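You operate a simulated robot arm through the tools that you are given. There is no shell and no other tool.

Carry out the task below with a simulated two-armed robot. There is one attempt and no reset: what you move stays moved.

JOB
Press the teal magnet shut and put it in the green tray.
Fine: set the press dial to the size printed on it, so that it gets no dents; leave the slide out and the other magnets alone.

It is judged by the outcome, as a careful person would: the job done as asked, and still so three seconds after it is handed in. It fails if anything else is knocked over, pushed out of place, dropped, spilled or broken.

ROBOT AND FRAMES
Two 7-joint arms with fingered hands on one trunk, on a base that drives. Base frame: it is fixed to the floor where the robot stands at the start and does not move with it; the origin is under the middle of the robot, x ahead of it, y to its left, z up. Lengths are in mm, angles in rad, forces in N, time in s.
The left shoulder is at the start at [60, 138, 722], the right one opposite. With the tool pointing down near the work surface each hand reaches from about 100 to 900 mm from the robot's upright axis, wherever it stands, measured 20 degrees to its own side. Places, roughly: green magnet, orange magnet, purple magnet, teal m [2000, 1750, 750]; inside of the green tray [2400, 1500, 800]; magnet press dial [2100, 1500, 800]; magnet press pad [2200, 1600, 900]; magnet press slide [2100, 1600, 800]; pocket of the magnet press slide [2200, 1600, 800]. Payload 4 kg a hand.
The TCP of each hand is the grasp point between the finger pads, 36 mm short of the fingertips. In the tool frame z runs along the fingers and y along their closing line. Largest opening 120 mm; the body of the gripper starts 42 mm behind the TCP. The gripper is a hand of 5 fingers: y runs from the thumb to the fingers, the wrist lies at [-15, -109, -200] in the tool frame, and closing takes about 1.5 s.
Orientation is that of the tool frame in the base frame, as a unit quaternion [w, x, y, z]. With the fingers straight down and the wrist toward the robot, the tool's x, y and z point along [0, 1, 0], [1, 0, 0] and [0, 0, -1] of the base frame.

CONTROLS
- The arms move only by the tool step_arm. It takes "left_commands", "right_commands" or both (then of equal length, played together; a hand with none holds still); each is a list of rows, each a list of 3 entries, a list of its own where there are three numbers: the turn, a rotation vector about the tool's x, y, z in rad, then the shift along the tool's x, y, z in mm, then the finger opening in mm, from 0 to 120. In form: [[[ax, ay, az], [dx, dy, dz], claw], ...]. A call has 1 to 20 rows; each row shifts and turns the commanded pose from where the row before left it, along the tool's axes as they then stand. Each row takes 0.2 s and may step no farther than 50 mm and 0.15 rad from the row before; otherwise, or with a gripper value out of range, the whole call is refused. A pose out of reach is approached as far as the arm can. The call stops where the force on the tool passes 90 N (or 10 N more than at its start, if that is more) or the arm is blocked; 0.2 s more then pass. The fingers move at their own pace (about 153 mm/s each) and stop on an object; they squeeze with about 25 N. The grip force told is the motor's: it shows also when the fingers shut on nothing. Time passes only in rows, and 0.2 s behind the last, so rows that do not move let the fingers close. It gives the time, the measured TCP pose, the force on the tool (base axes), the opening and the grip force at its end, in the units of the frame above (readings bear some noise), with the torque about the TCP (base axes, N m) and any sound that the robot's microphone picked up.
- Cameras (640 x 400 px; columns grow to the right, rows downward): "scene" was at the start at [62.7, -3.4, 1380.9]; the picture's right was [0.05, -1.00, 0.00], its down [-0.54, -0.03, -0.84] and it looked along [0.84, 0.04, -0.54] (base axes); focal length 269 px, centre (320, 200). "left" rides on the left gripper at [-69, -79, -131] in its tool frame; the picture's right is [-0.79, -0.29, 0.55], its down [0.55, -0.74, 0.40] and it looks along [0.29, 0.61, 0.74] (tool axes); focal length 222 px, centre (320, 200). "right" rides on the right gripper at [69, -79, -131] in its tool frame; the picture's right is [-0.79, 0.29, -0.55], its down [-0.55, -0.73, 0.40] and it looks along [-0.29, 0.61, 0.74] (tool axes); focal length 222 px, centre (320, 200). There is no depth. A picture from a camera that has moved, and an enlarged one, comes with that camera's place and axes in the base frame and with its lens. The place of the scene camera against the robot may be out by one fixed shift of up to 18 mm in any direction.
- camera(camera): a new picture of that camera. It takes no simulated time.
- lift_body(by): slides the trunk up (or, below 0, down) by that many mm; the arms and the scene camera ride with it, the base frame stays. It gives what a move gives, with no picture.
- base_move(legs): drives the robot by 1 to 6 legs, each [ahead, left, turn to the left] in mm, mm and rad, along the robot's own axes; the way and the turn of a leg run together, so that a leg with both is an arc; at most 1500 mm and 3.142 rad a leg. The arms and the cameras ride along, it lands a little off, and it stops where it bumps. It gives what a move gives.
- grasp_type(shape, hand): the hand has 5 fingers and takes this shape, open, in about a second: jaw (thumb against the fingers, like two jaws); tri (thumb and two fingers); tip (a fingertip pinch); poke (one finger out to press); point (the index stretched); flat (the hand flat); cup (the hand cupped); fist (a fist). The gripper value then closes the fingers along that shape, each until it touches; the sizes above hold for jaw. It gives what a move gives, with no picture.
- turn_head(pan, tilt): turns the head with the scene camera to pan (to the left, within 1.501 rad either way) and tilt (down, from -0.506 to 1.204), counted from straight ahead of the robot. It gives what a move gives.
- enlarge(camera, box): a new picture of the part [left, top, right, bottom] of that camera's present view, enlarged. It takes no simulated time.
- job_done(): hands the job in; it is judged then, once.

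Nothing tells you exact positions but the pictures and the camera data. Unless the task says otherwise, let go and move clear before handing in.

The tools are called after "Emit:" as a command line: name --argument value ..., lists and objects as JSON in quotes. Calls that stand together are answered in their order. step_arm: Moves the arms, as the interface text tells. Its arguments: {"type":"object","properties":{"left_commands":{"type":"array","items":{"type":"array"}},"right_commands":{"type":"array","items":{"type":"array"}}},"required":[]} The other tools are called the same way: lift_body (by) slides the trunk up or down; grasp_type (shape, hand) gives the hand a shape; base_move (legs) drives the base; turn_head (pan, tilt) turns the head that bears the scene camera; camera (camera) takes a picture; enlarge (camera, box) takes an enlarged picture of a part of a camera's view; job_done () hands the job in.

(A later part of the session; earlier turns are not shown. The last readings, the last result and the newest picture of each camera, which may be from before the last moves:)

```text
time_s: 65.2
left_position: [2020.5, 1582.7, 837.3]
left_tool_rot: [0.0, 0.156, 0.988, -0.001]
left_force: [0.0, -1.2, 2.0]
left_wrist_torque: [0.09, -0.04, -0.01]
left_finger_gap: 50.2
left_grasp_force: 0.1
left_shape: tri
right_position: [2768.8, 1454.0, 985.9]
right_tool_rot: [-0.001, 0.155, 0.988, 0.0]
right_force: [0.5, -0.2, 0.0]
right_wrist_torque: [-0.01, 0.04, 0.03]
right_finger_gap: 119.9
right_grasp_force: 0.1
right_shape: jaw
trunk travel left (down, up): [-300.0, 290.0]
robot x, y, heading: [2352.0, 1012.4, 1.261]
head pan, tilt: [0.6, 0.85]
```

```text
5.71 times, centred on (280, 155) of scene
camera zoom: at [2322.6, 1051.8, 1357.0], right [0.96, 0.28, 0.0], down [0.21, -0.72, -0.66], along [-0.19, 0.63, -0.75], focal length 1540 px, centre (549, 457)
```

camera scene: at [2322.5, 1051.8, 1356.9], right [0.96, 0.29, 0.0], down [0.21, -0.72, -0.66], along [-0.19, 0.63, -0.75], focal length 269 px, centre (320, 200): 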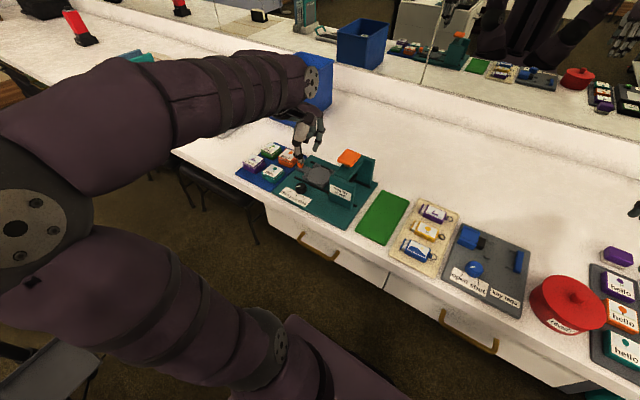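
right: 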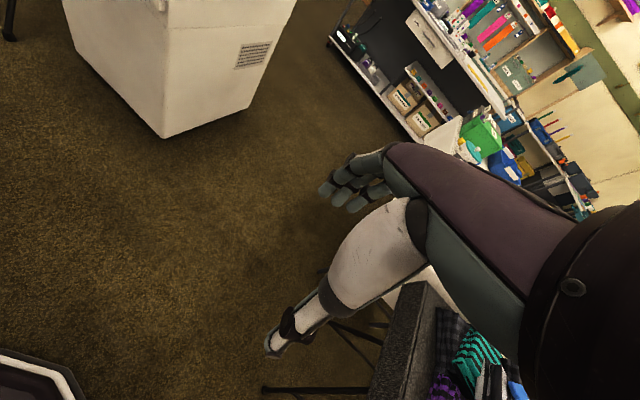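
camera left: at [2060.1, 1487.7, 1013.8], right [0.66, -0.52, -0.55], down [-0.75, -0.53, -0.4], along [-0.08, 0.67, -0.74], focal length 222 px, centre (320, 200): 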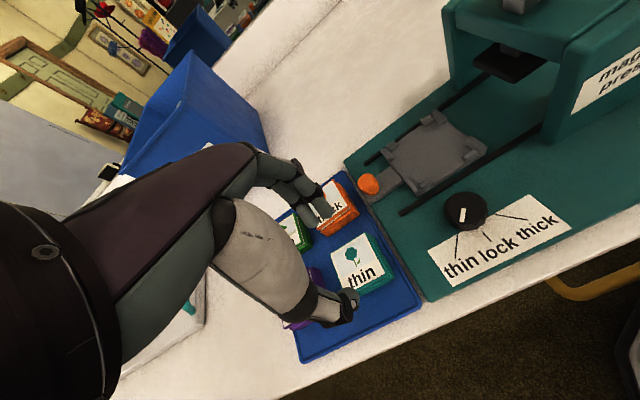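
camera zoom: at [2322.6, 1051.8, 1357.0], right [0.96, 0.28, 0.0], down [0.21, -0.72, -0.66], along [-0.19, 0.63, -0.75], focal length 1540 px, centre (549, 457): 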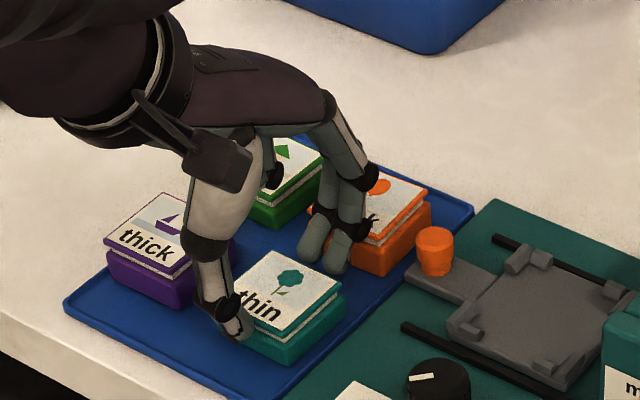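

A small force again; I'll check whether it's static by waiting a moment without moving.

Emit:
step_arm --left_commands '[[[0, 0, 0], [0, 0, 0], 50], [[0, 0, 0], [0, 0, 0], 50]]'

Emit:
step_arm --left_commands '[[[0, 0, 0], [0, 0, 0], 50]]'

```text
time_s: 65.8
left_position: [2019.2, 1584.2, 836.8]
left_tool_rot: [0.0, 0.155, 0.988, 0.0]
left_force: [-0.6, -1.1, 2.1]
left_wrist_torque: [0.11, 0.01, 0.0]
left_finger_gap: 50.4
left_grasp_force: 0.0
left_shape: tri
right_position: [2768.1, 1455.3, 986.1]
right_tool_rot: [0.0, 0.155, 0.988, 0.0]
right_force: [-0.2, 0.6, 0.8]
right_wrist_torque: [0.01, -0.01, -0.03]
right_finger_gap: 120.0
right_grasp_force: 0.1
right_shape: jaw
trunk travel left (down, up): [-300.0, 290.0]
robot x, y, heading: [2346.9, 1009.7, 1.257]
head pan, tilt: [0.6, 0.85]
```

```text
time_s: 66.2
left_position: [2019.8, 1584.4, 836.6]
left_tool_rot: [0.0, 0.156, 0.988, -0.001]
left_force: [1.2, -0.2, 1.2]
left_wrist_torque: [0.13, -0.02, 0.01]
left_finger_gap: 50.2
left_grasp_force: 0.1
left_shape: tri
right_position: [2768.3, 1454.4, 985.1]
right_tool_rot: [-0.001, 0.154, 0.988, 0.0]
right_force: [0.5, 0.9, 0.2]
right_wrist_torque: [0.0, -0.02, 0.02]
right_finger_gap: 119.6
right_grasp_force: 0.0
right_shape: jaw
trunk travel left (down, up): [-300.0, 290.0]
robot x, y, heading: [2352.1, 1011.9, 1.262]
head pan, tilt: [0.6, 0.85]
```

The touch is static (about 2 N up at the far side). The mirror behind the counter may show the far side of the hand; let me look at it.

Emit:
enlarge --camera "scene" --box '[350, 10, 480, 90]'

Emit:
enlarge --camera "scene" --box '[262, 125, 302, 165]'

Emit:
enlarge --camera "left" --box '[290, 150, 360, 240]'

```text
4.92 times, centred on (415, 50) of scene
camera zoom: at [2322.6, 1051.7, 1356.9], right [0.96, 0.28, 0.0], down [0.21, -0.72, -0.66], along [-0.19, 0.63, -0.75], focal length 1326 px, centre (-148, 938)
```

zoom: 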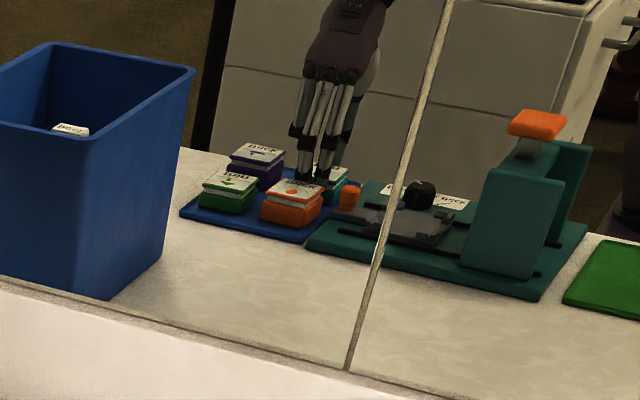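

```text
10.00 times, centred on (282, 145) of scene
camera zoom: at [2322.6, 1051.7, 1356.9], right [0.96, 0.28, 0.0], down [0.21, -0.72, -0.66], along [-0.19, 0.63, -0.75], focal length 2694 px, centre (700, 750)
```

zoom: 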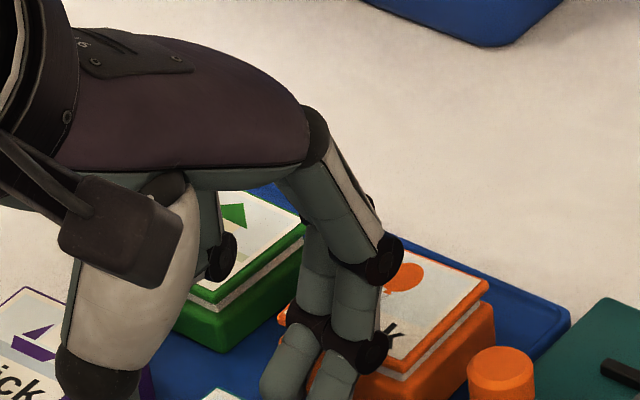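

```text
4.44 times, centred on (325, 195) of left
camera zoom: at [2062.1, 1488.0, 968.5], right [0.66, -0.52, -0.55], down [-0.75, -0.53, -0.4], along [-0.08, 0.67, -0.74], focal length 987 px, centre (298, 222)
```

zoom: 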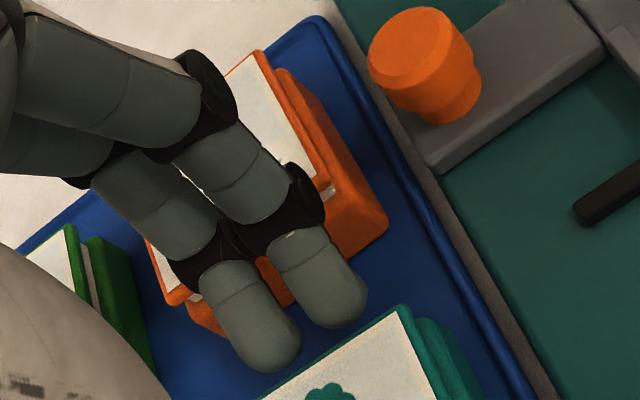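

Emit:
enlarge --camera "scene" --box '[385, 20, 430, 62]'

```text
9.52 times, centred on (408, 41) of scene
camera zoom: at [2322.6, 1051.7, 1356.9], right [0.96, 0.28, 0.0], down [0.21, -0.72, -0.66], along [-0.19, 0.63, -0.75], focal length 2566 px, centre (-513, 1714)
```

zoom: 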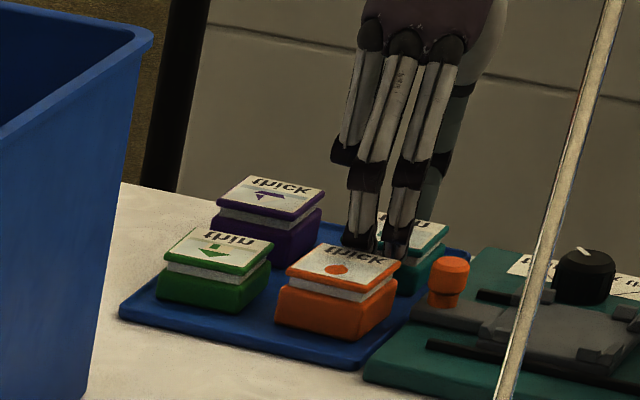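

The contact appears to be the middle finger beside the taller orange magnet. I'll lift and use the slimmer "tip" shape (thumb and index only) instead.

Emit:
step_arm --left_commands '[[[0, 0, 0], [0, 0, -25], 50], [[0, 0, 0], [0, 0, -40], 50], [[0, 0, 0], [0, 0, -40], 50], [[0, 0, 0], [0, 0, 0], 50]]'

Emit:
grasp_type --hand "left" --shape "tip"

Emit:
step_arm --left_commands '[[[0, 0, 0], [0, 0, 0], 52], [[0, 0, 0], [0, 0, 0], 52], [[0, 0, 0], [0, 0, 0], 52], [[0, 0, 0], [0, 0, 0], 52]]'

Emit:
enlarge --camera "left" --box '[240, 140, 440, 330]'

Emit:
enlarge --camera "scene" --box '[220, 90, 340, 200]'

```text
time_s: 67.2
left_position: [2021.2, 1586.0, 939.1]
left_tool_rot: [0.0, 0.156, 0.988, -0.001]
left_force: [-0.8, -0.6, 0.2]
left_wrist_torque: [-0.01, -0.02, 0.02]
left_finger_gap: 50.2
left_grasp_force: 0.0
left_shape: tri
right_position: [2768.4, 1454.9, 984.2]
right_tool_rot: [-0.001, 0.155, 0.988, -0.001]
right_force: [-1.3, 0.9, -1.0]
right_wrist_torque: [-0.02, 0.04, 0.02]
right_finger_gap: 119.7
right_grasp_force: 0.0
right_shape: jaw
trunk travel left (down, up): [-300.0, 290.0]
robot x, y, heading: [2350.5, 1017.1, 1.26]
head pan, tilt: [0.6, 0.85]
```

```text
time_s: 68.1
left_position: [2020.9, 1586.7, 940.7]
left_tool_rot: [0.0, 0.155, 0.988, 0.001]
left_force: [-0.1, 0.1, 1.0]
left_wrist_torque: [0.01, 0.0, 0.02]
left_finger_gap: 119.7
left_grasp_force: 0.1
left_shape: tip
right_position: [2769.0, 1454.8, 985.6]
right_tool_rot: [0.0, 0.156, 0.988, 0.0]
right_force: [0.2, 0.0, -1.0]
right_wrist_torque: [-0.03, 0.0, 0.01]
right_finger_gap: 119.8
right_grasp_force: 0.1
right_shape: jaw
trunk travel left (down, up): [-300.0, 290.0]
robot x, y, heading: [2352.3, 1013.3, 1.261]
head pan, tilt: [0.6, 0.85]
```

```text
time_s: 69.1
left_position: [2020.0, 1585.0, 938.3]
left_tool_rot: [0.0, 0.156, 0.988, 0.0]
left_force: [0.0, 0.7, 0.8]
left_wrist_torque: [0.0, 0.0, -0.01]
left_finger_gap: 52.0
left_grasp_force: 0.0
left_shape: tip
right_position: [2769.1, 1454.9, 984.5]
right_tool_rot: [0.0, 0.154, 0.988, 0.0]
right_force: [0.2, 0.2, -0.5]
right_wrist_torque: [0.04, -0.04, 0.0]
right_finger_gap: 119.6
right_grasp_force: 0.2
right_shape: jaw
trunk travel left (down, up): [-300.0, 290.0]
robot x, y, heading: [2349.3, 1012.8, 1.266]
head pan, tilt: [0.6, 0.85]
```

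```text
2.11 times, centred on (340, 235) of left
camera zoom: at [2063.1, 1490.1, 1071.2], right [0.66, -0.52, -0.55], down [-0.75, -0.53, -0.4], along [-0.08, 0.67, -0.74], focal length 468 px, centre (278, 126)
```

zoom: 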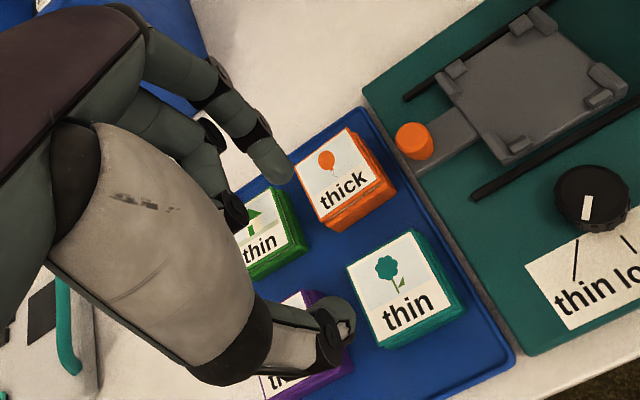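

```text
3.64 times, centred on (280, 145) of scene
camera zoom: at [2322.5, 1051.9, 1356.9], right [0.96, 0.28, 0.0], down [0.21, -0.72, -0.66], along [-0.19, 0.63, -0.75], focal length 980 px, centre (466, 400)
```

zoom: 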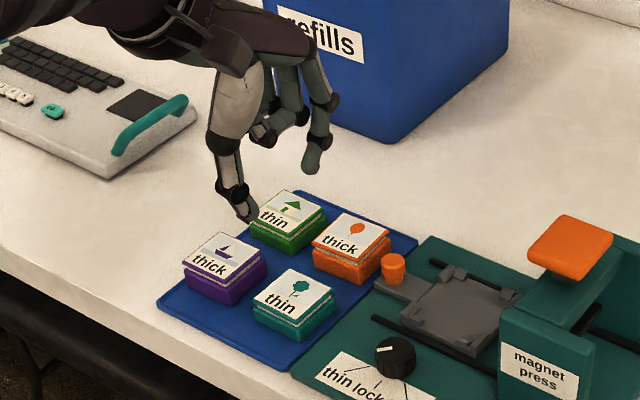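

Emit:
enlarge --camera "left" --box '[330, 180, 450, 300]'

```text
3.33 times, centred on (390, 240) of left
camera zoom: at [2063.1, 1490.1, 1071.2], right [0.66, -0.52, -0.55], down [-0.75, -0.53, -0.4], along [-0.08, 0.67, -0.74], focal length 740 px, centre (87, 67)
```

zoom: 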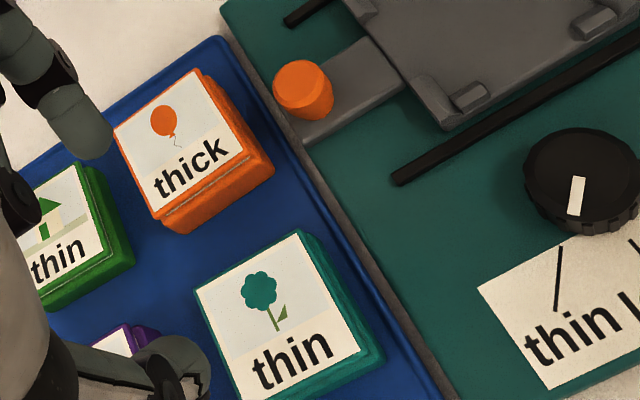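

Magnets look undisturbed. I'll descend with the tip shape (opening 52), centred on the teal magnet, watching the force.

Emit:
step_arm --left_commands '[[[0, 0, 0], [1, -1, 26], 52], [[0, 0, 0], [0, 0, 26], 52], [[0, 0, 0], [0, 0, 26], 52], [[0, 0, 0], [0, 0, 0], 52]]'

Emit:
step_arm --left_commands '[[[0, 0, 0], [0, 0, 12], 52], [[0, 0, 0], [0, 0, 10], 52], [[0, 0, 0], [0, 0, 0], 52], [[0, 0, 0], [0, 0, 0], 52]]'

Emit:
enlarge --camera "left" --box '[240, 140, 440, 330]'

Emit:
enlarge --camera "scene" --box '[240, 120, 320, 190]'

```text
time_s: 70.1
left_position: [2018.1, 1584.2, 862.9]
left_tool_rot: [0.001, 0.155, 0.988, -0.001]
left_force: [0.4, -1.0, 0.6]
left_wrist_torque: [0.03, -0.02, 0.0]
left_finger_gap: 52.2
left_grasp_force: 0.1
left_shape: tip
right_position: [2769.1, 1453.6, 985.0]
right_tool_rot: [0.0, 0.155, 0.988, 0.0]
right_force: [-0.7, -0.9, -0.4]
right_wrist_torque: [-0.01, -0.01, 0.03]
right_finger_gap: 119.7
right_grasp_force: 0.1
right_shape: jaw
trunk travel left (down, up): [-300.0, 290.0]
robot x, y, heading: [2348.8, 1013.3, 1.261]
head pan, tilt: [0.6, 0.85]
```

```text
time_s: 71.1
left_position: [2018.4, 1583.9, 840.9]
left_tool_rot: [0.0, 0.156, 0.988, 0.0]
left_force: [0.0, 0.4, 0.5]
left_wrist_torque: [0.0, 0.02, -0.02]
left_finger_gap: 52.4
left_grasp_force: 0.1
left_shape: tip
right_position: [2769.1, 1454.6, 984.5]
right_tool_rot: [0.001, 0.154, 0.988, 0.0]
right_force: [0.3, -0.8, 0.9]
right_wrist_torque: [0.01, 0.01, 0.04]
right_finger_gap: 119.6
right_grasp_force: 0.0
right_shape: jaw
trunk travel left (down, up): [-300.0, 290.0]
robot x, y, heading: [2350.0, 1016.1, 1.257]
head pan, tilt: [0.6, 0.85]
```

```text
2.11 times, centred on (340, 235) of left
camera zoom: at [2059.8, 1487.5, 973.1], right [0.66, -0.52, -0.55], down [-0.75, -0.53, -0.4], along [-0.08, 0.67, -0.74], focal length 468 px, centre (278, 126)
```

zoom: 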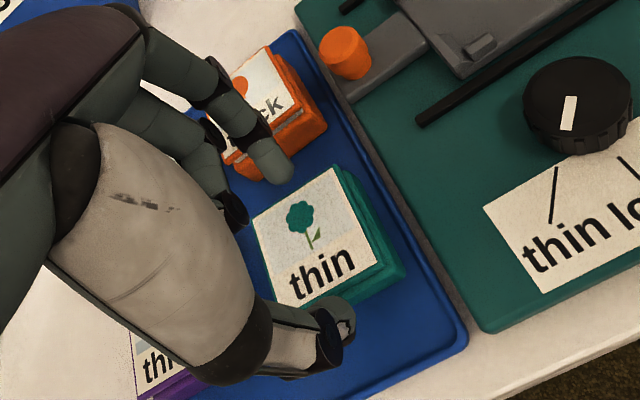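

```text
5.71 times, centred on (280, 155) of scene
camera zoom: at [2322.5, 1051.9, 1356.9], right [0.96, 0.28, 0.0], down [0.21, -0.72, -0.66], along [-0.19, 0.63, -0.75], focal length 1540 px, centre (549, 457)
```

zoom: 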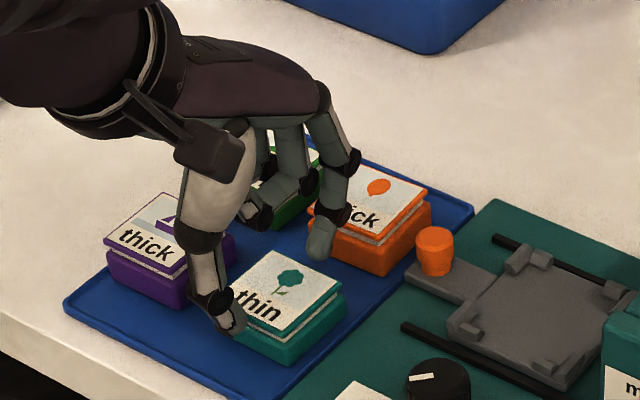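

No contact force now at 841. Continuing down in small steps.

Emit:
step_arm --left_commands '[[[0, 0, 0], [0, 0, 8], 52], [[0, 0, 0], [0, 0, 0], 52], [[0, 0, 0], [0, 0, 0], 52]]'

Emit:
step_arm --left_commands '[[[0, 0, 0], [0, 0, 7], 52], [[0, 0, 0], [0, 0, 0], 52], [[0, 0, 0], [0, 0, 0], 52]]'

Emit:
enlarge --camera "left" --box '[240, 140, 440, 330]'

Emit:
enlarge --camera "scene" --box '[240, 120, 320, 190]'

```text
time_s: 71.9
left_position: [2017.3, 1583.9, 833.5]
left_tool_rot: [0.0, 0.156, 0.988, 0.0]
left_force: [0.9, 0.2, -0.5]
left_wrist_torque: [-0.01, -0.03, 0.03]
left_finger_gap: 52.0
left_grasp_force: 0.0
left_shape: tip
right_position: [2768.7, 1455.1, 985.2]
right_tool_rot: [-0.001, 0.155, 0.988, 0.0]
right_force: [0.4, -0.5, 0.5]
right_wrist_torque: [-0.01, 0.03, -0.04]
right_finger_gap: 119.6
right_grasp_force: 0.0
right_shape: jaw
trunk travel left (down, up): [-300.0, 290.0]
robot x, y, heading: [2354.3, 1017.3, 1.258]
head pan, tilt: [0.6, 0.85]
```

```text
time_s: 72.7
left_position: [2018.7, 1584.2, 827.3]
left_tool_rot: [0.0, 0.155, 0.988, 0.0]
left_force: [-0.7, -0.7, 0.1]
left_wrist_torque: [-0.02, -0.01, -0.01]
left_finger_gap: 52.1
left_grasp_force: 0.0
left_shape: tip
right_position: [2769.2, 1455.2, 986.2]
right_tool_rot: [0.001, 0.155, 0.988, 0.0]
right_force: [0.0, -0.5, -0.2]
right_wrist_torque: [0.01, 0.02, 0.0]
right_finger_gap: 119.7
right_grasp_force: 0.1
right_shape: jaw
trunk travel left (down, up): [-300.0, 290.0]
robot x, y, heading: [2352.7, 1009.3, 1.261]
head pan, tilt: [0.6, 0.85]
```

```text
2.11 times, centred on (340, 235) of left
camera zoom: at [2060.2, 1487.1, 958.6], right [0.66, -0.52, -0.55], down [-0.75, -0.53, -0.4], along [-0.08, 0.67, -0.74], focal length 468 px, centre (278, 126)
```

zoom: 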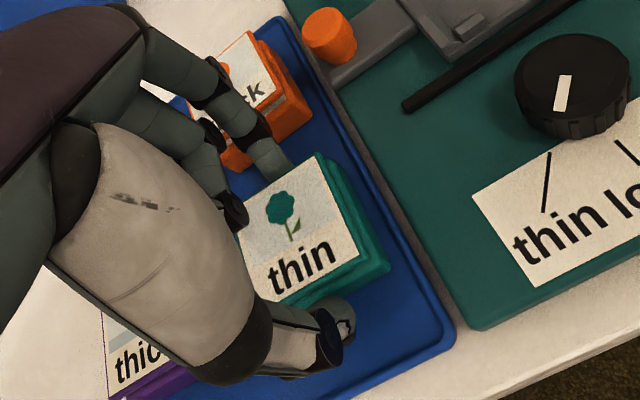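

```text
5.71 times, centred on (280, 155) of scene
camera zoom: at [2322.5, 1051.8, 1356.9], right [0.96, 0.28, 0.0], down [0.21, -0.72, -0.66], along [-0.19, 0.63, -0.75], focal length 1540 px, centre (549, 457)
```

zoom: 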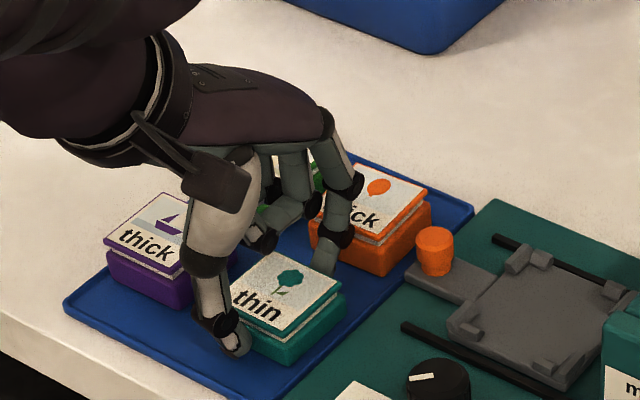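

Straddling the magnet with no contact. Down another 8 mm, then close gently.

Emit:
step_arm --left_commands '[[[0, 0, 0], [0, 0, 5], 52], [[0, 0, 0], [0, 0, 3], 52], [[0, 0, 0], [0, 0, 0], 52], [[0, 0, 0], [0, 0, 0], 52]]'

Emit:
enlarge --camera "scene" --box '[240, 120, 320, 190]'

```text
time_s: 73.7
left_position: [2019.3, 1584.0, 820.2]
left_tool_rot: [-0.001, 0.156, 0.988, 0.003]
left_force: [0.2, 0.5, 16.2]
left_wrist_torque: [-0.13, -0.02, 0.02]
left_finger_gap: 52.7
left_grasp_force: 0.1
left_shape: tip
right_position: [2768.4, 1453.7, 986.1]
right_tool_rot: [-0.002, 0.154, 0.988, 0.0]
right_force: [-0.2, -0.3, 1.1]
right_wrist_torque: [0.0, -0.01, -0.01]
right_finger_gap: 119.6
right_grasp_force: 0.0
right_shape: jaw
trunk travel left (down, up): [-300.0, 290.0]
robot x, y, heading: [2354.0, 1015.5, 1.259]
head pan, tilt: [0.6, 0.85]
```

```text
5.71 times, centred on (280, 155) of scene
camera zoom: at [2323.1, 1050.8, 1357.2], right [0.96, 0.28, 0.0], down [0.21, -0.72, -0.66], along [-0.19, 0.63, -0.75], focal length 1540 px, centre (549, 457)
```

zoom: 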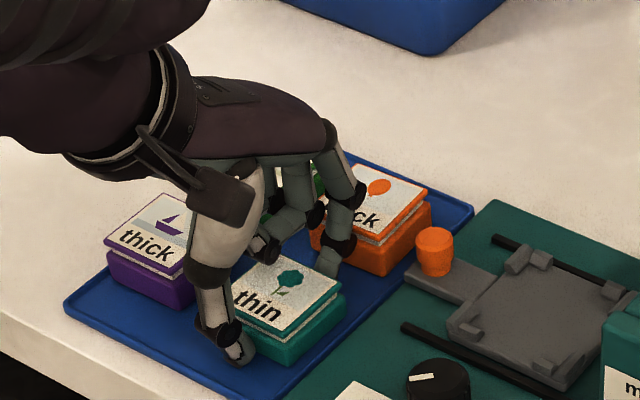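

There's a 16 N push near the middle — possibly a curled finger on the lid or the tips on the mat. I back up 4 mm right away and check.

Emit:
step_arm --left_commands '[[[0, 0, 0], [0, 0, -4], 52], [[0, 0, 0], [0, 0, 0], 52]]'

Emit:
enlarge --camera "scene" --box '[258, 140, 298, 180]'

Emit:
enlarge --camera "left" --box '[300, 170, 400, 280]'

Emit:
enlarge --camera "scene" --box '[385, 20, 430, 62]'

```text
time_s: 74.3
left_position: [2019.1, 1583.5, 822.5]
left_tool_rot: [0.0, 0.155, 0.988, -0.003]
left_force: [-0.2, 0.7, 1.1]
left_wrist_torque: [0.03, 0.0, 0.0]
left_finger_gap: 52.4
left_grasp_force: 0.0
left_shape: tip
right_position: [2770.1, 1454.6, 984.9]
right_tool_rot: [0.0, 0.154, 0.988, 0.0]
right_force: [1.2, 0.3, -0.7]
right_wrist_torque: [-0.01, -0.02, 0.0]
right_finger_gap: 119.5
right_grasp_force: 0.0
right_shape: jaw
trunk travel left (down, up): [-300.0, 290.0]
robot x, y, heading: [2349.0, 1015.3, 1.262]
head pan, tilt: [0.6, 0.85]
```

```text
10.00 times, centred on (278, 160) of scene
camera zoom: at [2322.5, 1051.9, 1356.8], right [0.96, 0.28, 0.0], down [0.21, -0.72, -0.66], along [-0.19, 0.63, -0.75], focal length 2694 px, centre (740, 600)
```

zoom: 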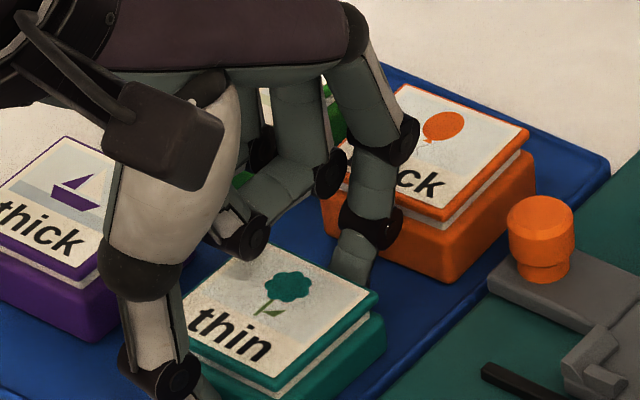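

```text
3.64 times, centred on (350, 225) of left
camera zoom: at [2060.6, 1486.9, 953.8], right [0.66, -0.52, -0.55], down [-0.75, -0.53, -0.4], along [-0.08, 0.67, -0.74], focal length 808 px, centre (211, 109)
```

zoom: 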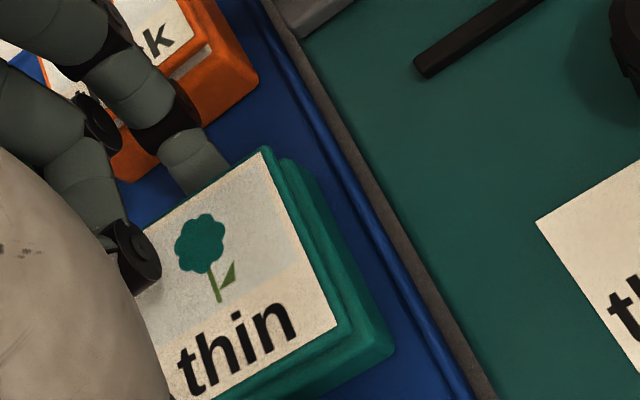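

```text
9.52 times, centred on (408, 41) of scene
camera zoom: at [2322.5, 1051.9, 1356.8], right [0.96, 0.28, 0.0], down [0.21, -0.72, -0.66], along [-0.19, 0.63, -0.75], focal length 2566 px, centre (-513, 1714)
```

zoom: 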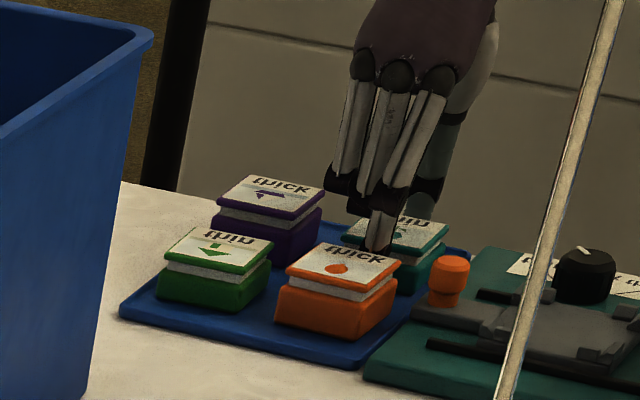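

The push came from both tips reaching the mat (mat top ≈ 780), which means the tips are now ~2 mm above it — a good height to hold the base. Closing on the magnet.

Emit:
step_arm --left_commands '[[[0, 0, 0], [0, 0, 0], 46], [[0, 0, 0], [0, 0, 0], 42], [[0, 0, 0], [0, 0, 0], 38], [[0, 0, 0], [0, 0, 0], 30], [[0, 0, 0], [0, 0, 0], 25], [[0, 0, 0], [0, 0, 0], 25]]'

Emit:
enlarge --camera "scene" --box '[258, 140, 298, 180]'

Emit:
enlarge --camera "left" --box '[260, 150, 400, 290]'

```text
time_s: 75.7
left_position: [2018.8, 1583.6, 823.3]
left_tool_rot: [0.0, 0.156, 0.988, 0.0]
left_force: [-0.3, -0.7, 0.0]
left_wrist_torque: [-0.01, -0.02, -0.01]
left_finger_gap: 43.7
left_grasp_force: 24.9
left_shape: tip
right_position: [2769.1, 1454.2, 985.7]
right_tool_rot: [0.0, 0.155, 0.988, 0.0]
right_force: [0.3, 0.7, 0.2]
right_wrist_torque: [0.0, -0.01, 0.0]
right_finger_gap: 119.6
right_grasp_force: 0.0
right_shape: jaw
trunk travel left (down, up): [-300.0, 290.0]
robot x, y, heading: [2351.4, 1011.4, 1.258]
head pan, tilt: [0.6, 0.85]
```

```text
10.00 times, centred on (278, 160) of scene
camera zoom: at [2322.5, 1051.9, 1356.9], right [0.96, 0.28, 0.0], down [0.21, -0.72, -0.66], along [-0.19, 0.63, -0.75], focal length 2694 px, centre (740, 600)
```

zoom: 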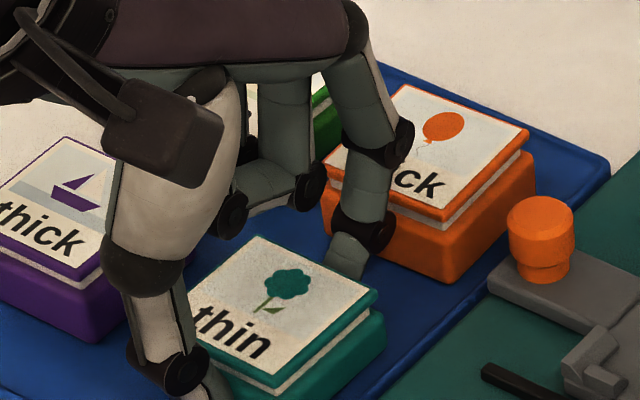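

```text
2.86 times, centred on (330, 220) of left
camera zoom: at [2060.5, 1487.2, 954.6], right [0.66, -0.52, -0.55], down [-0.75, -0.53, -0.4], along [-0.08, 0.67, -0.74], focal length 635 px, centre (291, 143)
```

zoom: 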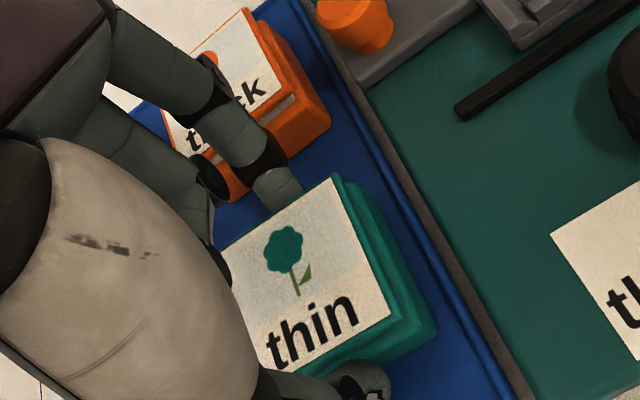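

The magnet is held (gap 43.7, 24.9 N). Lifting slowly and checking it stays level.

Emit:
step_arm --left_commands '[[[0, 0, 0], [0, 0, -5], 25], [[0, 0, 0], [0, 0, -10], 25], [[0, 0, 0], [0, 0, -15], 25], [[0, 0, 0], [0, 0, 0], 25]]'

Emit:
enlarge --camera "scene" --box '[240, 120, 320, 190]'

Emit:
enlarge --camera "left" --box '[260, 150, 400, 290]'

```text
time_s: 76.7
left_position: [2020.4, 1584.6, 852.8]
left_tool_rot: [0.0, 0.155, 0.988, 0.0]
left_force: [-0.5, -0.5, -0.1]
left_wrist_torque: [0.01, 0.02, 0.0]
left_finger_gap: 43.9
left_grasp_force: 25.7
left_shape: tip
right_position: [2768.6, 1454.4, 985.5]
right_tool_rot: [-0.001, 0.154, 0.988, 0.0]
right_force: [0.0, -0.5, 0.5]
right_wrist_torque: [0.02, -0.02, 0.01]
right_finger_gap: 119.8
right_grasp_force: 0.0
right_shape: jaw
trunk travel left (down, up): [-300.0, 290.0]
robot x, y, heading: [2349.0, 1015.4, 1.259]
head pan, tilt: [0.6, 0.85]
```

```text
5.71 times, centred on (280, 155) of scene
camera zoom: at [2322.5, 1051.9, 1356.9], right [0.96, 0.28, 0.0], down [0.21, -0.72, -0.66], along [-0.19, 0.63, -0.75], focal length 1540 px, centre (549, 457)
```

zoom: 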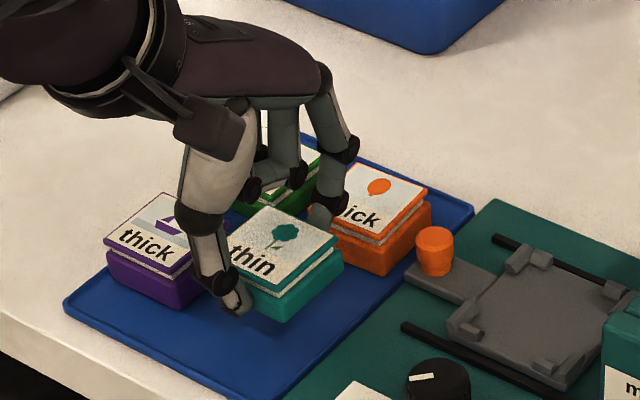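

```text
2.86 times, centred on (330, 220) of left
camera zoom: at [2061.7, 1487.7, 984.0], right [0.66, -0.52, -0.55], down [-0.75, -0.53, -0.4], along [-0.08, 0.67, -0.74], focal length 635 px, centre (291, 143)
```

zoom: 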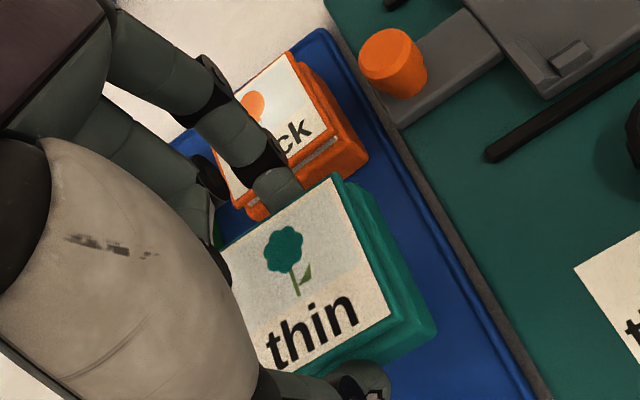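

The magnet is held level. Now measure the slide pocket from the hand camera at this pose, plus the scene view.

Emit:
enlarge --camera "left" --box '[360, 60, 560, 220]'

Emit:
enlarge --camera "scene" --box '[280, 140, 360, 200]'

```text
2.50 times, centred on (460, 140) of left
camera zoom: at [2061.7, 1487.7, 984.0], right [0.66, -0.52, -0.55], down [-0.75, -0.53, -0.4], along [-0.08, 0.67, -0.74], focal length 555 px, centre (-30, 350)
```

zoom: 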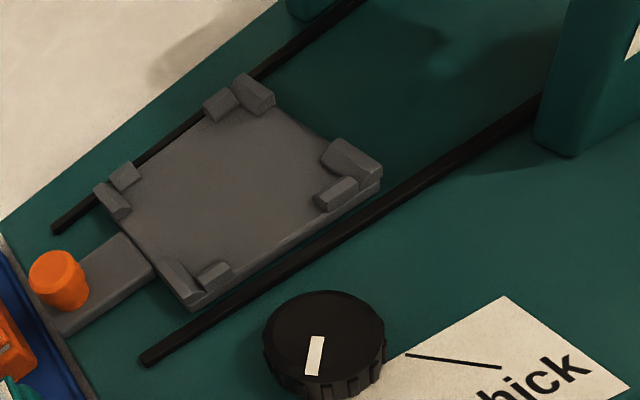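

```text
6.67 times, centred on (320, 170) of scene
camera zoom: at [2322.5, 1051.9, 1356.9], right [0.96, 0.28, 0.0], down [0.21, -0.72, -0.66], along [-0.19, 0.63, -0.75], focal length 1796 px, centre (320, 400)
```

zoom: 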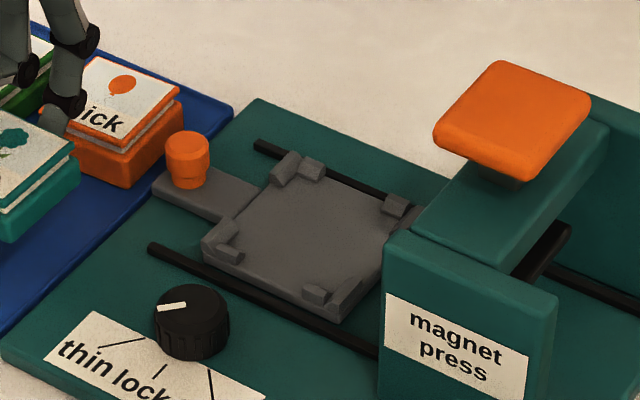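

Pocket centre measured at about [2151.6, 1612.5] with bar tops z≈805, aligned with the tool to ~1°; the pad centre is about 91 mm to its right along the rail. I raise the magnet and carry it above the pocket.

Emit:
step_arm --left_commands '[[[0, 0, 0], [0, 0, -25], 25], [[0, 0, 0], [0, 0, -25], 25], [[0, 0, 0], [-29.5, 16.6, 0], 25], [[0, 0, 0], [-29.5, 16.6, 0], 25], [[0, 0, 0], [-29.5, 16.6, 0], 25], [[0, 0, 0], [-29.5, 16.6, 0], 25], [[0, 0, 0], [0, 0, 0], 25], [[0, 0, 0], [0, 0, 0], 25]]'

Emit:
enlarge --camera "left" --box '[260, 150, 420, 310]'

Emit:
enlarge --camera "scene" --box '[270, 110, 370, 200]'

```text
time_s: 78.5
left_position: [2150.9, 1608.0, 901.3]
left_tool_rot: [-0.001, 0.156, 0.988, 0.001]
left_force: [-1.0, -0.6, -0.7]
left_wrist_torque: [0.01, 0.01, -0.02]
left_finger_gap: 43.4
left_grasp_force: 24.9
left_shape: tip
right_position: [2768.6, 1454.8, 985.5]
right_tool_rot: [0.0, 0.155, 0.988, 0.0]
right_force: [0.3, -0.3, 0.1]
right_wrist_torque: [0.0, -0.01, 0.03]
right_finger_gap: 119.5
right_grasp_force: 0.1
right_shape: jaw
trunk travel left (down, up): [-300.0, 290.0]
robot x, y, heading: [2353.6, 1014.8, 1.262]
head pan, tilt: [0.6, 0.85]
```

```text
2.50 times, centred on (340, 230) of left
camera zoom: at [2194.6, 1512.5, 1033.9], right [0.66, -0.52, -0.55], down [-0.75, -0.53, -0.4], along [-0.08, 0.67, -0.74], focal length 555 px, centre (270, 125)
```

zoom: 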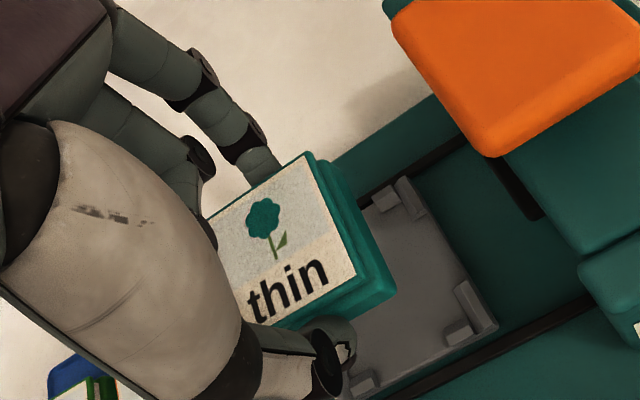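

```text
4.44 times, centred on (320, 155) of scene
camera zoom: at [2322.4, 1051.9, 1356.9], right [0.96, 0.28, 0.0], down [0.21, -0.72, -0.66], along [-0.19, 0.63, -0.75], focal length 1198 px, centre (320, 400)
```

zoom: 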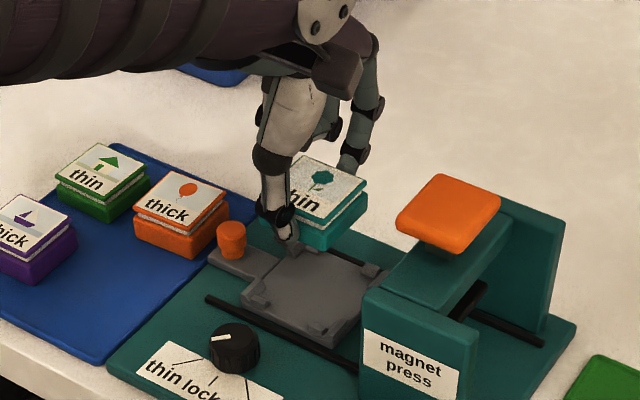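

Magnet and pocket are nearly aligned; I'll correct +3 mm in y and go down to just above the corner bars, then compare directly.

Emit:
step_arm --left_commands '[[[0, 0, 0], [0, 3, 16], 25], [[0, 0, 0], [0, 0, 16], 25], [[0, 0, 0], [0, 0, 14], 25], [[0, 0, 0], [0, 0, 0], 25], [[0, 0, 0], [0, 0, 0], 25]]'

Emit:
enlarge --camera "left" --box '[270, 160, 400, 290]'

Emit:
enlarge --camera "scene" --box '[290, 125, 350, 185]'

```text
time_s: 79.7
left_position: [2152.7, 1611.0, 856.7]
left_tool_rot: [0.0, 0.156, 0.988, 0.0]
left_force: [-0.6, -0.2, -1.5]
left_wrist_torque: [-0.01, -0.01, 0.0]
left_finger_gap: 43.8
left_grasp_force: 25.0
left_shape: tip
right_position: [2769.4, 1453.8, 984.4]
right_tool_rot: [-0.001, 0.154, 0.988, 0.0]
right_force: [1.1, 0.1, 0.3]
right_wrist_torque: [0.0, 0.0, -0.03]
right_finger_gap: 119.8
right_grasp_force: 0.0
right_shape: jaw
trunk travel left (down, up): [-300.0, 290.0]
robot x, y, heading: [2352.2, 1013.0, 1.262]
head pan, tilt: [0.6, 0.85]
```

```text
3.08 times, centred on (335, 225) of left
camera zoom: at [2194.4, 1515.9, 988.1], right [0.66, -0.52, -0.55], down [-0.75, -0.53, -0.4], along [-0.08, 0.67, -0.74], focal length 684 px, centre (274, 123)
```

zoom: 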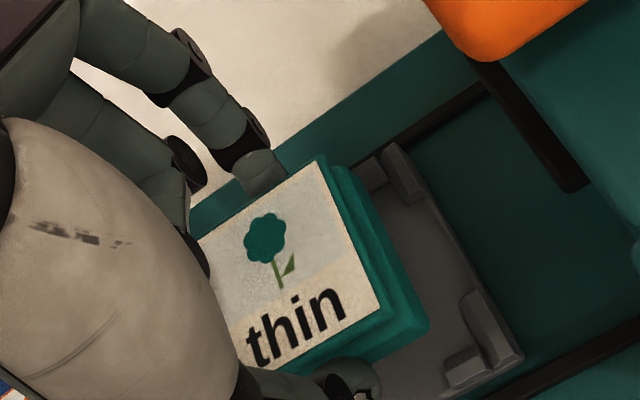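

```text
6.67 times, centred on (320, 155) of scene
camera zoom: at [2322.6, 1051.9, 1356.9], right [0.96, 0.28, 0.0], down [0.21, -0.72, -0.66], along [-0.19, 0.63, -0.75], focal length 1796 px, centre (320, 500)
```

zoom: 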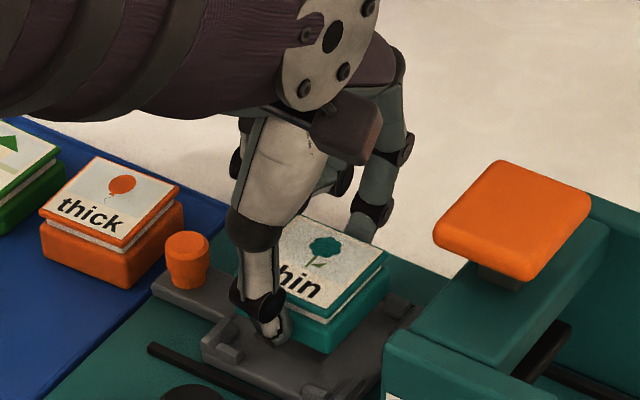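

In the tool frame the magnet base centre is (0.7, −0.4) and the pocket centre (1.3, 0.2), with ~4 mm clearance all round — well aligned. Lowering in small steps until it touches.

Emit:
step_arm --left_commands '[[[0, 0, 0], [0.5, 0.5, 6], 25], [[0, 0, 0], [0, 0, 5], 25], [[0, 0, 0], [0, 0, 0], 25], [[0, 0, 0], [0, 0, 0], 25]]'

Emit:
step_arm --left_commands '[[[0, 0, 0], [0, 0, 2], 25], [[0, 0, 0], [0, 0, 0], 25], [[0, 0, 0], [0, 0, 0], 25]]'

Emit:
enlarge --camera "scene" --box '[290, 125, 350, 185]'

```text
time_s: 80.7
left_position: [2152.9, 1612.8, 846.0]
left_tool_rot: [0.0, 0.156, 0.988, -0.001]
left_force: [0.0, -0.2, 0.0]
left_wrist_torque: [0.01, 0.02, -0.04]
left_finger_gap: 43.4
left_grasp_force: 24.4
left_shape: tip
right_position: [2769.1, 1454.5, 985.3]
right_tool_rot: [0.0, 0.156, 0.988, 0.0]
right_force: [-0.7, -0.3, 0.4]
right_wrist_torque: [0.02, 0.02, 0.0]
right_finger_gap: 119.7
right_grasp_force: 0.0
right_shape: jaw
trunk travel left (down, up): [-300.0, 290.0]
robot x, y, heading: [2349.9, 1011.8, 1.261]
head pan, tilt: [0.6, 0.85]
```

```text
time_s: 81.5
left_position: [2153.4, 1612.6, 843.2]
left_tool_rot: [0.0, 0.155, 0.988, 0.0]
left_force: [-0.7, 0.4, 0.0]
left_wrist_torque: [0.02, 0.02, 0.01]
left_finger_gap: 43.8
left_grasp_force: 24.9
left_shape: tip
right_position: [2768.9, 1455.3, 986.0]
right_tool_rot: [0.0, 0.155, 0.988, 0.0]
right_force: [-0.1, 0.1, -0.5]
right_wrist_torque: [0.0, 0.03, -0.02]
right_finger_gap: 119.8
right_grasp_force: 0.1
right_shape: jaw
trunk travel left (down, up): [-300.0, 290.0]
robot x, y, heading: [2349.4, 1013.1, 1.266]
head pan, tilt: [0.6, 0.85]
```

```text
6.67 times, centred on (320, 155) of scene
camera zoom: at [2322.5, 1051.9, 1356.9], right [0.96, 0.28, 0.0], down [0.21, -0.72, -0.66], along [-0.19, 0.63, -0.75], focal length 1796 px, centre (320, 500)
```

zoom: 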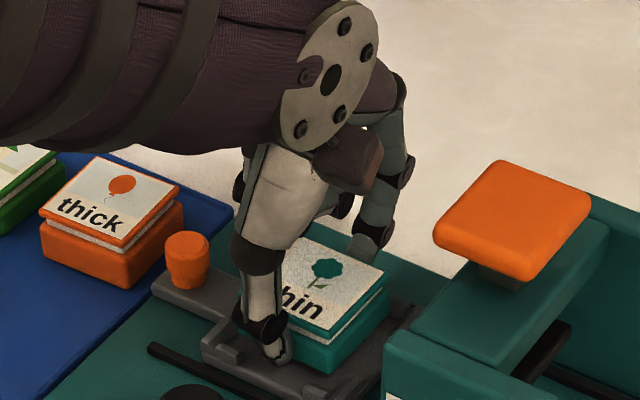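

Still free at z 843. Continuing 2 mm at a time.

Emit:
step_arm --left_commands '[[[0, 0, 0], [0, 0, 2], 25], [[0, 0, 0], [0, 0, 0], 25], [[0, 0, 0], [0, 0, 0], 25]]'

Emit:
step_arm --left_commands '[[[0, 0, 0], [0, 0, 1.5], 25], [[0, 0, 0], [0, 0, 0], 25], [[0, 0, 0], [0, 0, 0], 25]]'

```text
time_s: 82.3
left_position: [2153.1, 1614.4, 841.5]
left_tool_rot: [0.0, 0.156, 0.988, 0.0]
left_force: [-0.5, 0.7, -0.3]
left_wrist_torque: [-0.01, -0.01, 0.03]
left_finger_gap: 43.8
left_grasp_force: 25.0
left_shape: tip
right_position: [2769.3, 1454.3, 985.1]
right_tool_rot: [0.001, 0.156, 0.988, 0.0]
right_force: [0.0, 0.3, -0.1]
right_wrist_torque: [0.02, -0.03, 0.05]
right_finger_gap: 119.8
right_grasp_force: 0.0
right_shape: jaw
trunk travel left (down, up): [-300.0, 290.0]
robot x, y, heading: [2347.7, 1015.8, 1.262]
head pan, tilt: [0.6, 0.85]
```

```text
time_s: 83.1
left_position: [2153.8, 1613.7, 839.6]
left_tool_rot: [0.0, 0.155, 0.988, -0.001]
left_force: [0.6, -0.3, 0.2]
left_wrist_torque: [0.03, 0.0, -0.03]
left_finger_gap: 43.9
left_grasp_force: 24.3
left_shape: tip
right_position: [2769.9, 1454.5, 985.2]
right_tool_rot: [0.0, 0.154, 0.988, 0.0]
right_force: [0.0, 0.5, 0.3]
right_wrist_torque: [-0.02, 0.02, 0.02]
right_finger_gap: 119.5
right_grasp_force: 0.0
right_shape: jaw
trunk travel left (down, up): [-300.0, 290.0]
robot x, y, heading: [2348.5, 1010.4, 1.259]
head pan, tilt: [0.6, 0.85]
```

Emit:
step_arm --left_commands '[[[0, 0, 0], [0, 0, 1.5], 25], [[0, 0, 0], [0, 0, 0], 25], [[0, 0, 0], [0, 0, 0], 25]]'

Emit:
step_arm --left_commands '[[[0, 0, 0], [0, 0, 1.5], 25], [[0, 0, 0], [0, 0, 0], 25], [[0, 0, 0], [0, 0, 0], 25]]'

Emit:
enlarge --camera "left" --box '[270, 160, 400, 290]'

```text
time_s: 83.9
left_position: [2153.6, 1614.1, 838.4]
left_tool_rot: [0.0, 0.156, 0.988, 0.001]
left_force: [-0.6, 0.0, 0.4]
left_wrist_torque: [-0.02, -0.02, -0.01]
left_finger_gap: 43.9
left_grasp_force: 24.5
left_shape: tip
right_position: [2770.2, 1454.4, 984.3]
right_tool_rot: [0.0, 0.154, 0.988, 0.0]
right_force: [0.3, -0.8, 0.6]
right_wrist_torque: [0.01, 0.02, 0.0]
right_finger_gap: 119.8
right_grasp_force: 0.1
right_shape: jaw
trunk travel left (down, up): [-300.0, 290.0]
robot x, y, heading: [2348.4, 1015.7, 1.261]
head pan, tilt: [0.6, 0.85]
```

```text
time_s: 84.7
left_position: [2152.7, 1614.3, 836.6]
left_tool_rot: [0.0, 0.156, 0.988, 0.0]
left_force: [-0.3, -2.0, 7.2]
left_wrist_torque: [-0.07, 0.03, 0.0]
left_finger_gap: 44.2
left_grasp_force: 24.7
left_shape: tip
right_position: [2769.1, 1454.8, 984.8]
right_tool_rot: [-0.001, 0.155, 0.988, 0.0]
right_force: [-0.3, -0.3, -0.6]
right_wrist_torque: [0.0, 0.0, -0.01]
right_finger_gap: 119.6
right_grasp_force: 0.0
right_shape: jaw
trunk travel left (down, up): [-300.0, 290.0]
robot x, y, heading: [2352.3, 1015.1, 1.262]
head pan, tilt: [0.6, 0.85]
```

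```text
3.08 times, centred on (335, 225) of left
camera zoom: at [2194.8, 1517.9, 969.0], right [0.66, -0.52, -0.55], down [-0.75, -0.53, -0.4], along [-0.08, 0.67, -0.74], focal length 684 px, centre (274, 123)
```

zoom: 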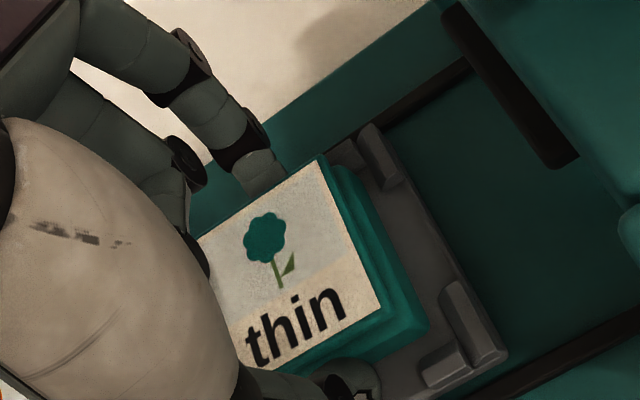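

It touched with 7 N, and the bars show the magnet ~2.7 mm too far back. I lift 2 mm, shift −2.5 mm in y, and set it down again.

Emit:
step_arm --left_commands '[[[0, 0, 0], [0, 0, -2.5], 25], [[0, 0, 0], [0, -2.7, 0], 25], [[0, 0, 0], [0, 0, 0], 25], [[0, 0, 0], [0, 0, 1.5], 25], [[0, 0, 0], [0, 0, 0], 25], [[0, 0, 0], [0, 0, 0], 25]]'

Emit:
enlarge --camera "left" --box '[270, 160, 400, 290]'

Emit:
enlarge --camera "scene" --box '[290, 125, 350, 185]'

```text
time_s: 86.1
left_position: [2151.7, 1612.5, 838.1]
left_tool_rot: [0.001, 0.156, 0.988, 0.0]
left_force: [0.4, 0.5, 0.3]
left_wrist_torque: [0.01, -0.01, 0.03]
left_finger_gap: 43.8
left_grasp_force: 25.2
left_shape: tip
right_position: [2769.3, 1453.6, 985.7]
right_tool_rot: [-0.001, 0.155, 0.988, -0.001]
right_force: [0.5, 0.1, -0.1]
right_wrist_torque: [-0.01, -0.02, 0.02]
right_finger_gap: 119.6
right_grasp_force: 0.0
right_shape: jaw
trunk travel left (down, up): [-300.0, 290.0]
robot x, y, heading: [2353.4, 1015.0, 1.264]
head pan, tilt: [0.6, 0.85]
```

```text
3.08 times, centred on (335, 225) of left
camera zoom: at [2193.4, 1515.3, 970.0], right [0.66, -0.52, -0.55], down [-0.75, -0.53, -0.4], along [-0.08, 0.67, -0.74], focal length 684 px, centre (274, 123)
```

zoom: 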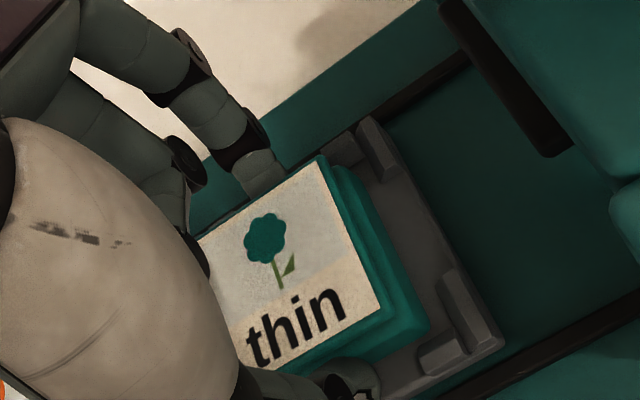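

```text
6.67 times, centred on (320, 155) of scene
camera zoom: at [2322.5, 1051.9, 1356.9], right [0.96, 0.28, 0.0], down [0.21, -0.72, -0.66], along [-0.19, 0.63, -0.75], focal length 1796 px, centre (320, 500)
```

zoom: 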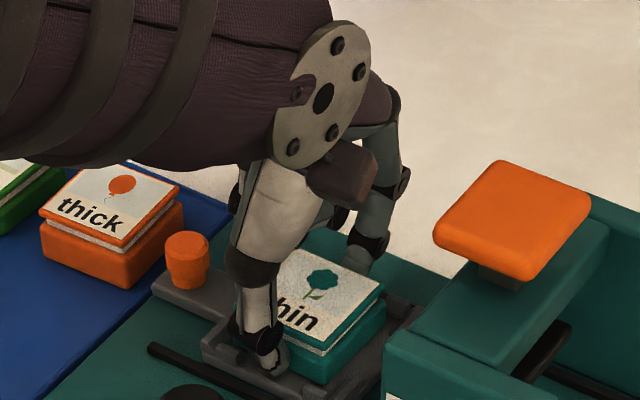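

Centred now. Lower the last ~1.5 mm to contact, then open slowly.

Emit:
step_arm --left_commands '[[[0, 0, 0], [0, 0, 1.2], 25], [[0, 0, 0], [0, 0, 0], 25], [[0, 0, 0], [0, 0, 0], 25]]'

Emit:
step_arm --left_commands '[[[0, 0, 0], [0, 0, 0.8], 25], [[0, 0, 0], [0, 0, 0], 25], [[0, 0, 0], [0, 0, 0], 25]]'

```text
time_s: 86.9
left_position: [2152.5, 1611.8, 837.4]
left_tool_rot: [0.0, 0.155, 0.988, 0.001]
left_force: [0.0, 0.1, 2.4]
left_wrist_torque: [-0.01, 0.02, 0.0]
left_finger_gap: 43.8
left_grasp_force: 24.9
left_shape: tip
right_position: [2769.2, 1454.6, 986.0]
right_tool_rot: [-0.001, 0.154, 0.988, 0.0]
right_force: [0.9, 0.1, 0.3]
right_wrist_torque: [0.02, -0.01, 0.0]
right_finger_gap: 119.4
right_grasp_force: 0.1
right_shape: jaw
trunk travel left (down, up): [-300.0, 290.0]
robot x, y, heading: [2349.2, 1014.5, 1.261]
head pan, tilt: [0.6, 0.85]
```

```text
time_s: 87.7
left_position: [2151.1, 1611.4, 837.1]
left_tool_rot: [0.0, 0.156, 0.988, 0.001]
left_force: [-0.1, 0.1, 11.0]
left_wrist_torque: [-0.05, 0.04, 0.0]
left_finger_gap: 44.0
left_grasp_force: 24.6
left_shape: tip
right_position: [2769.3, 1453.4, 985.7]
right_tool_rot: [-0.001, 0.155, 0.988, 0.0]
right_force: [0.0, 0.1, 0.1]
right_wrist_torque: [0.03, 0.0, -0.04]
right_finger_gap: 119.6
right_grasp_force: 0.1
right_shape: jaw
trunk travel left (down, up): [-300.0, 290.0]
robot x, y, heading: [2348.2, 1011.5, 1.258]
head pan, tilt: [0.6, 0.85]
```

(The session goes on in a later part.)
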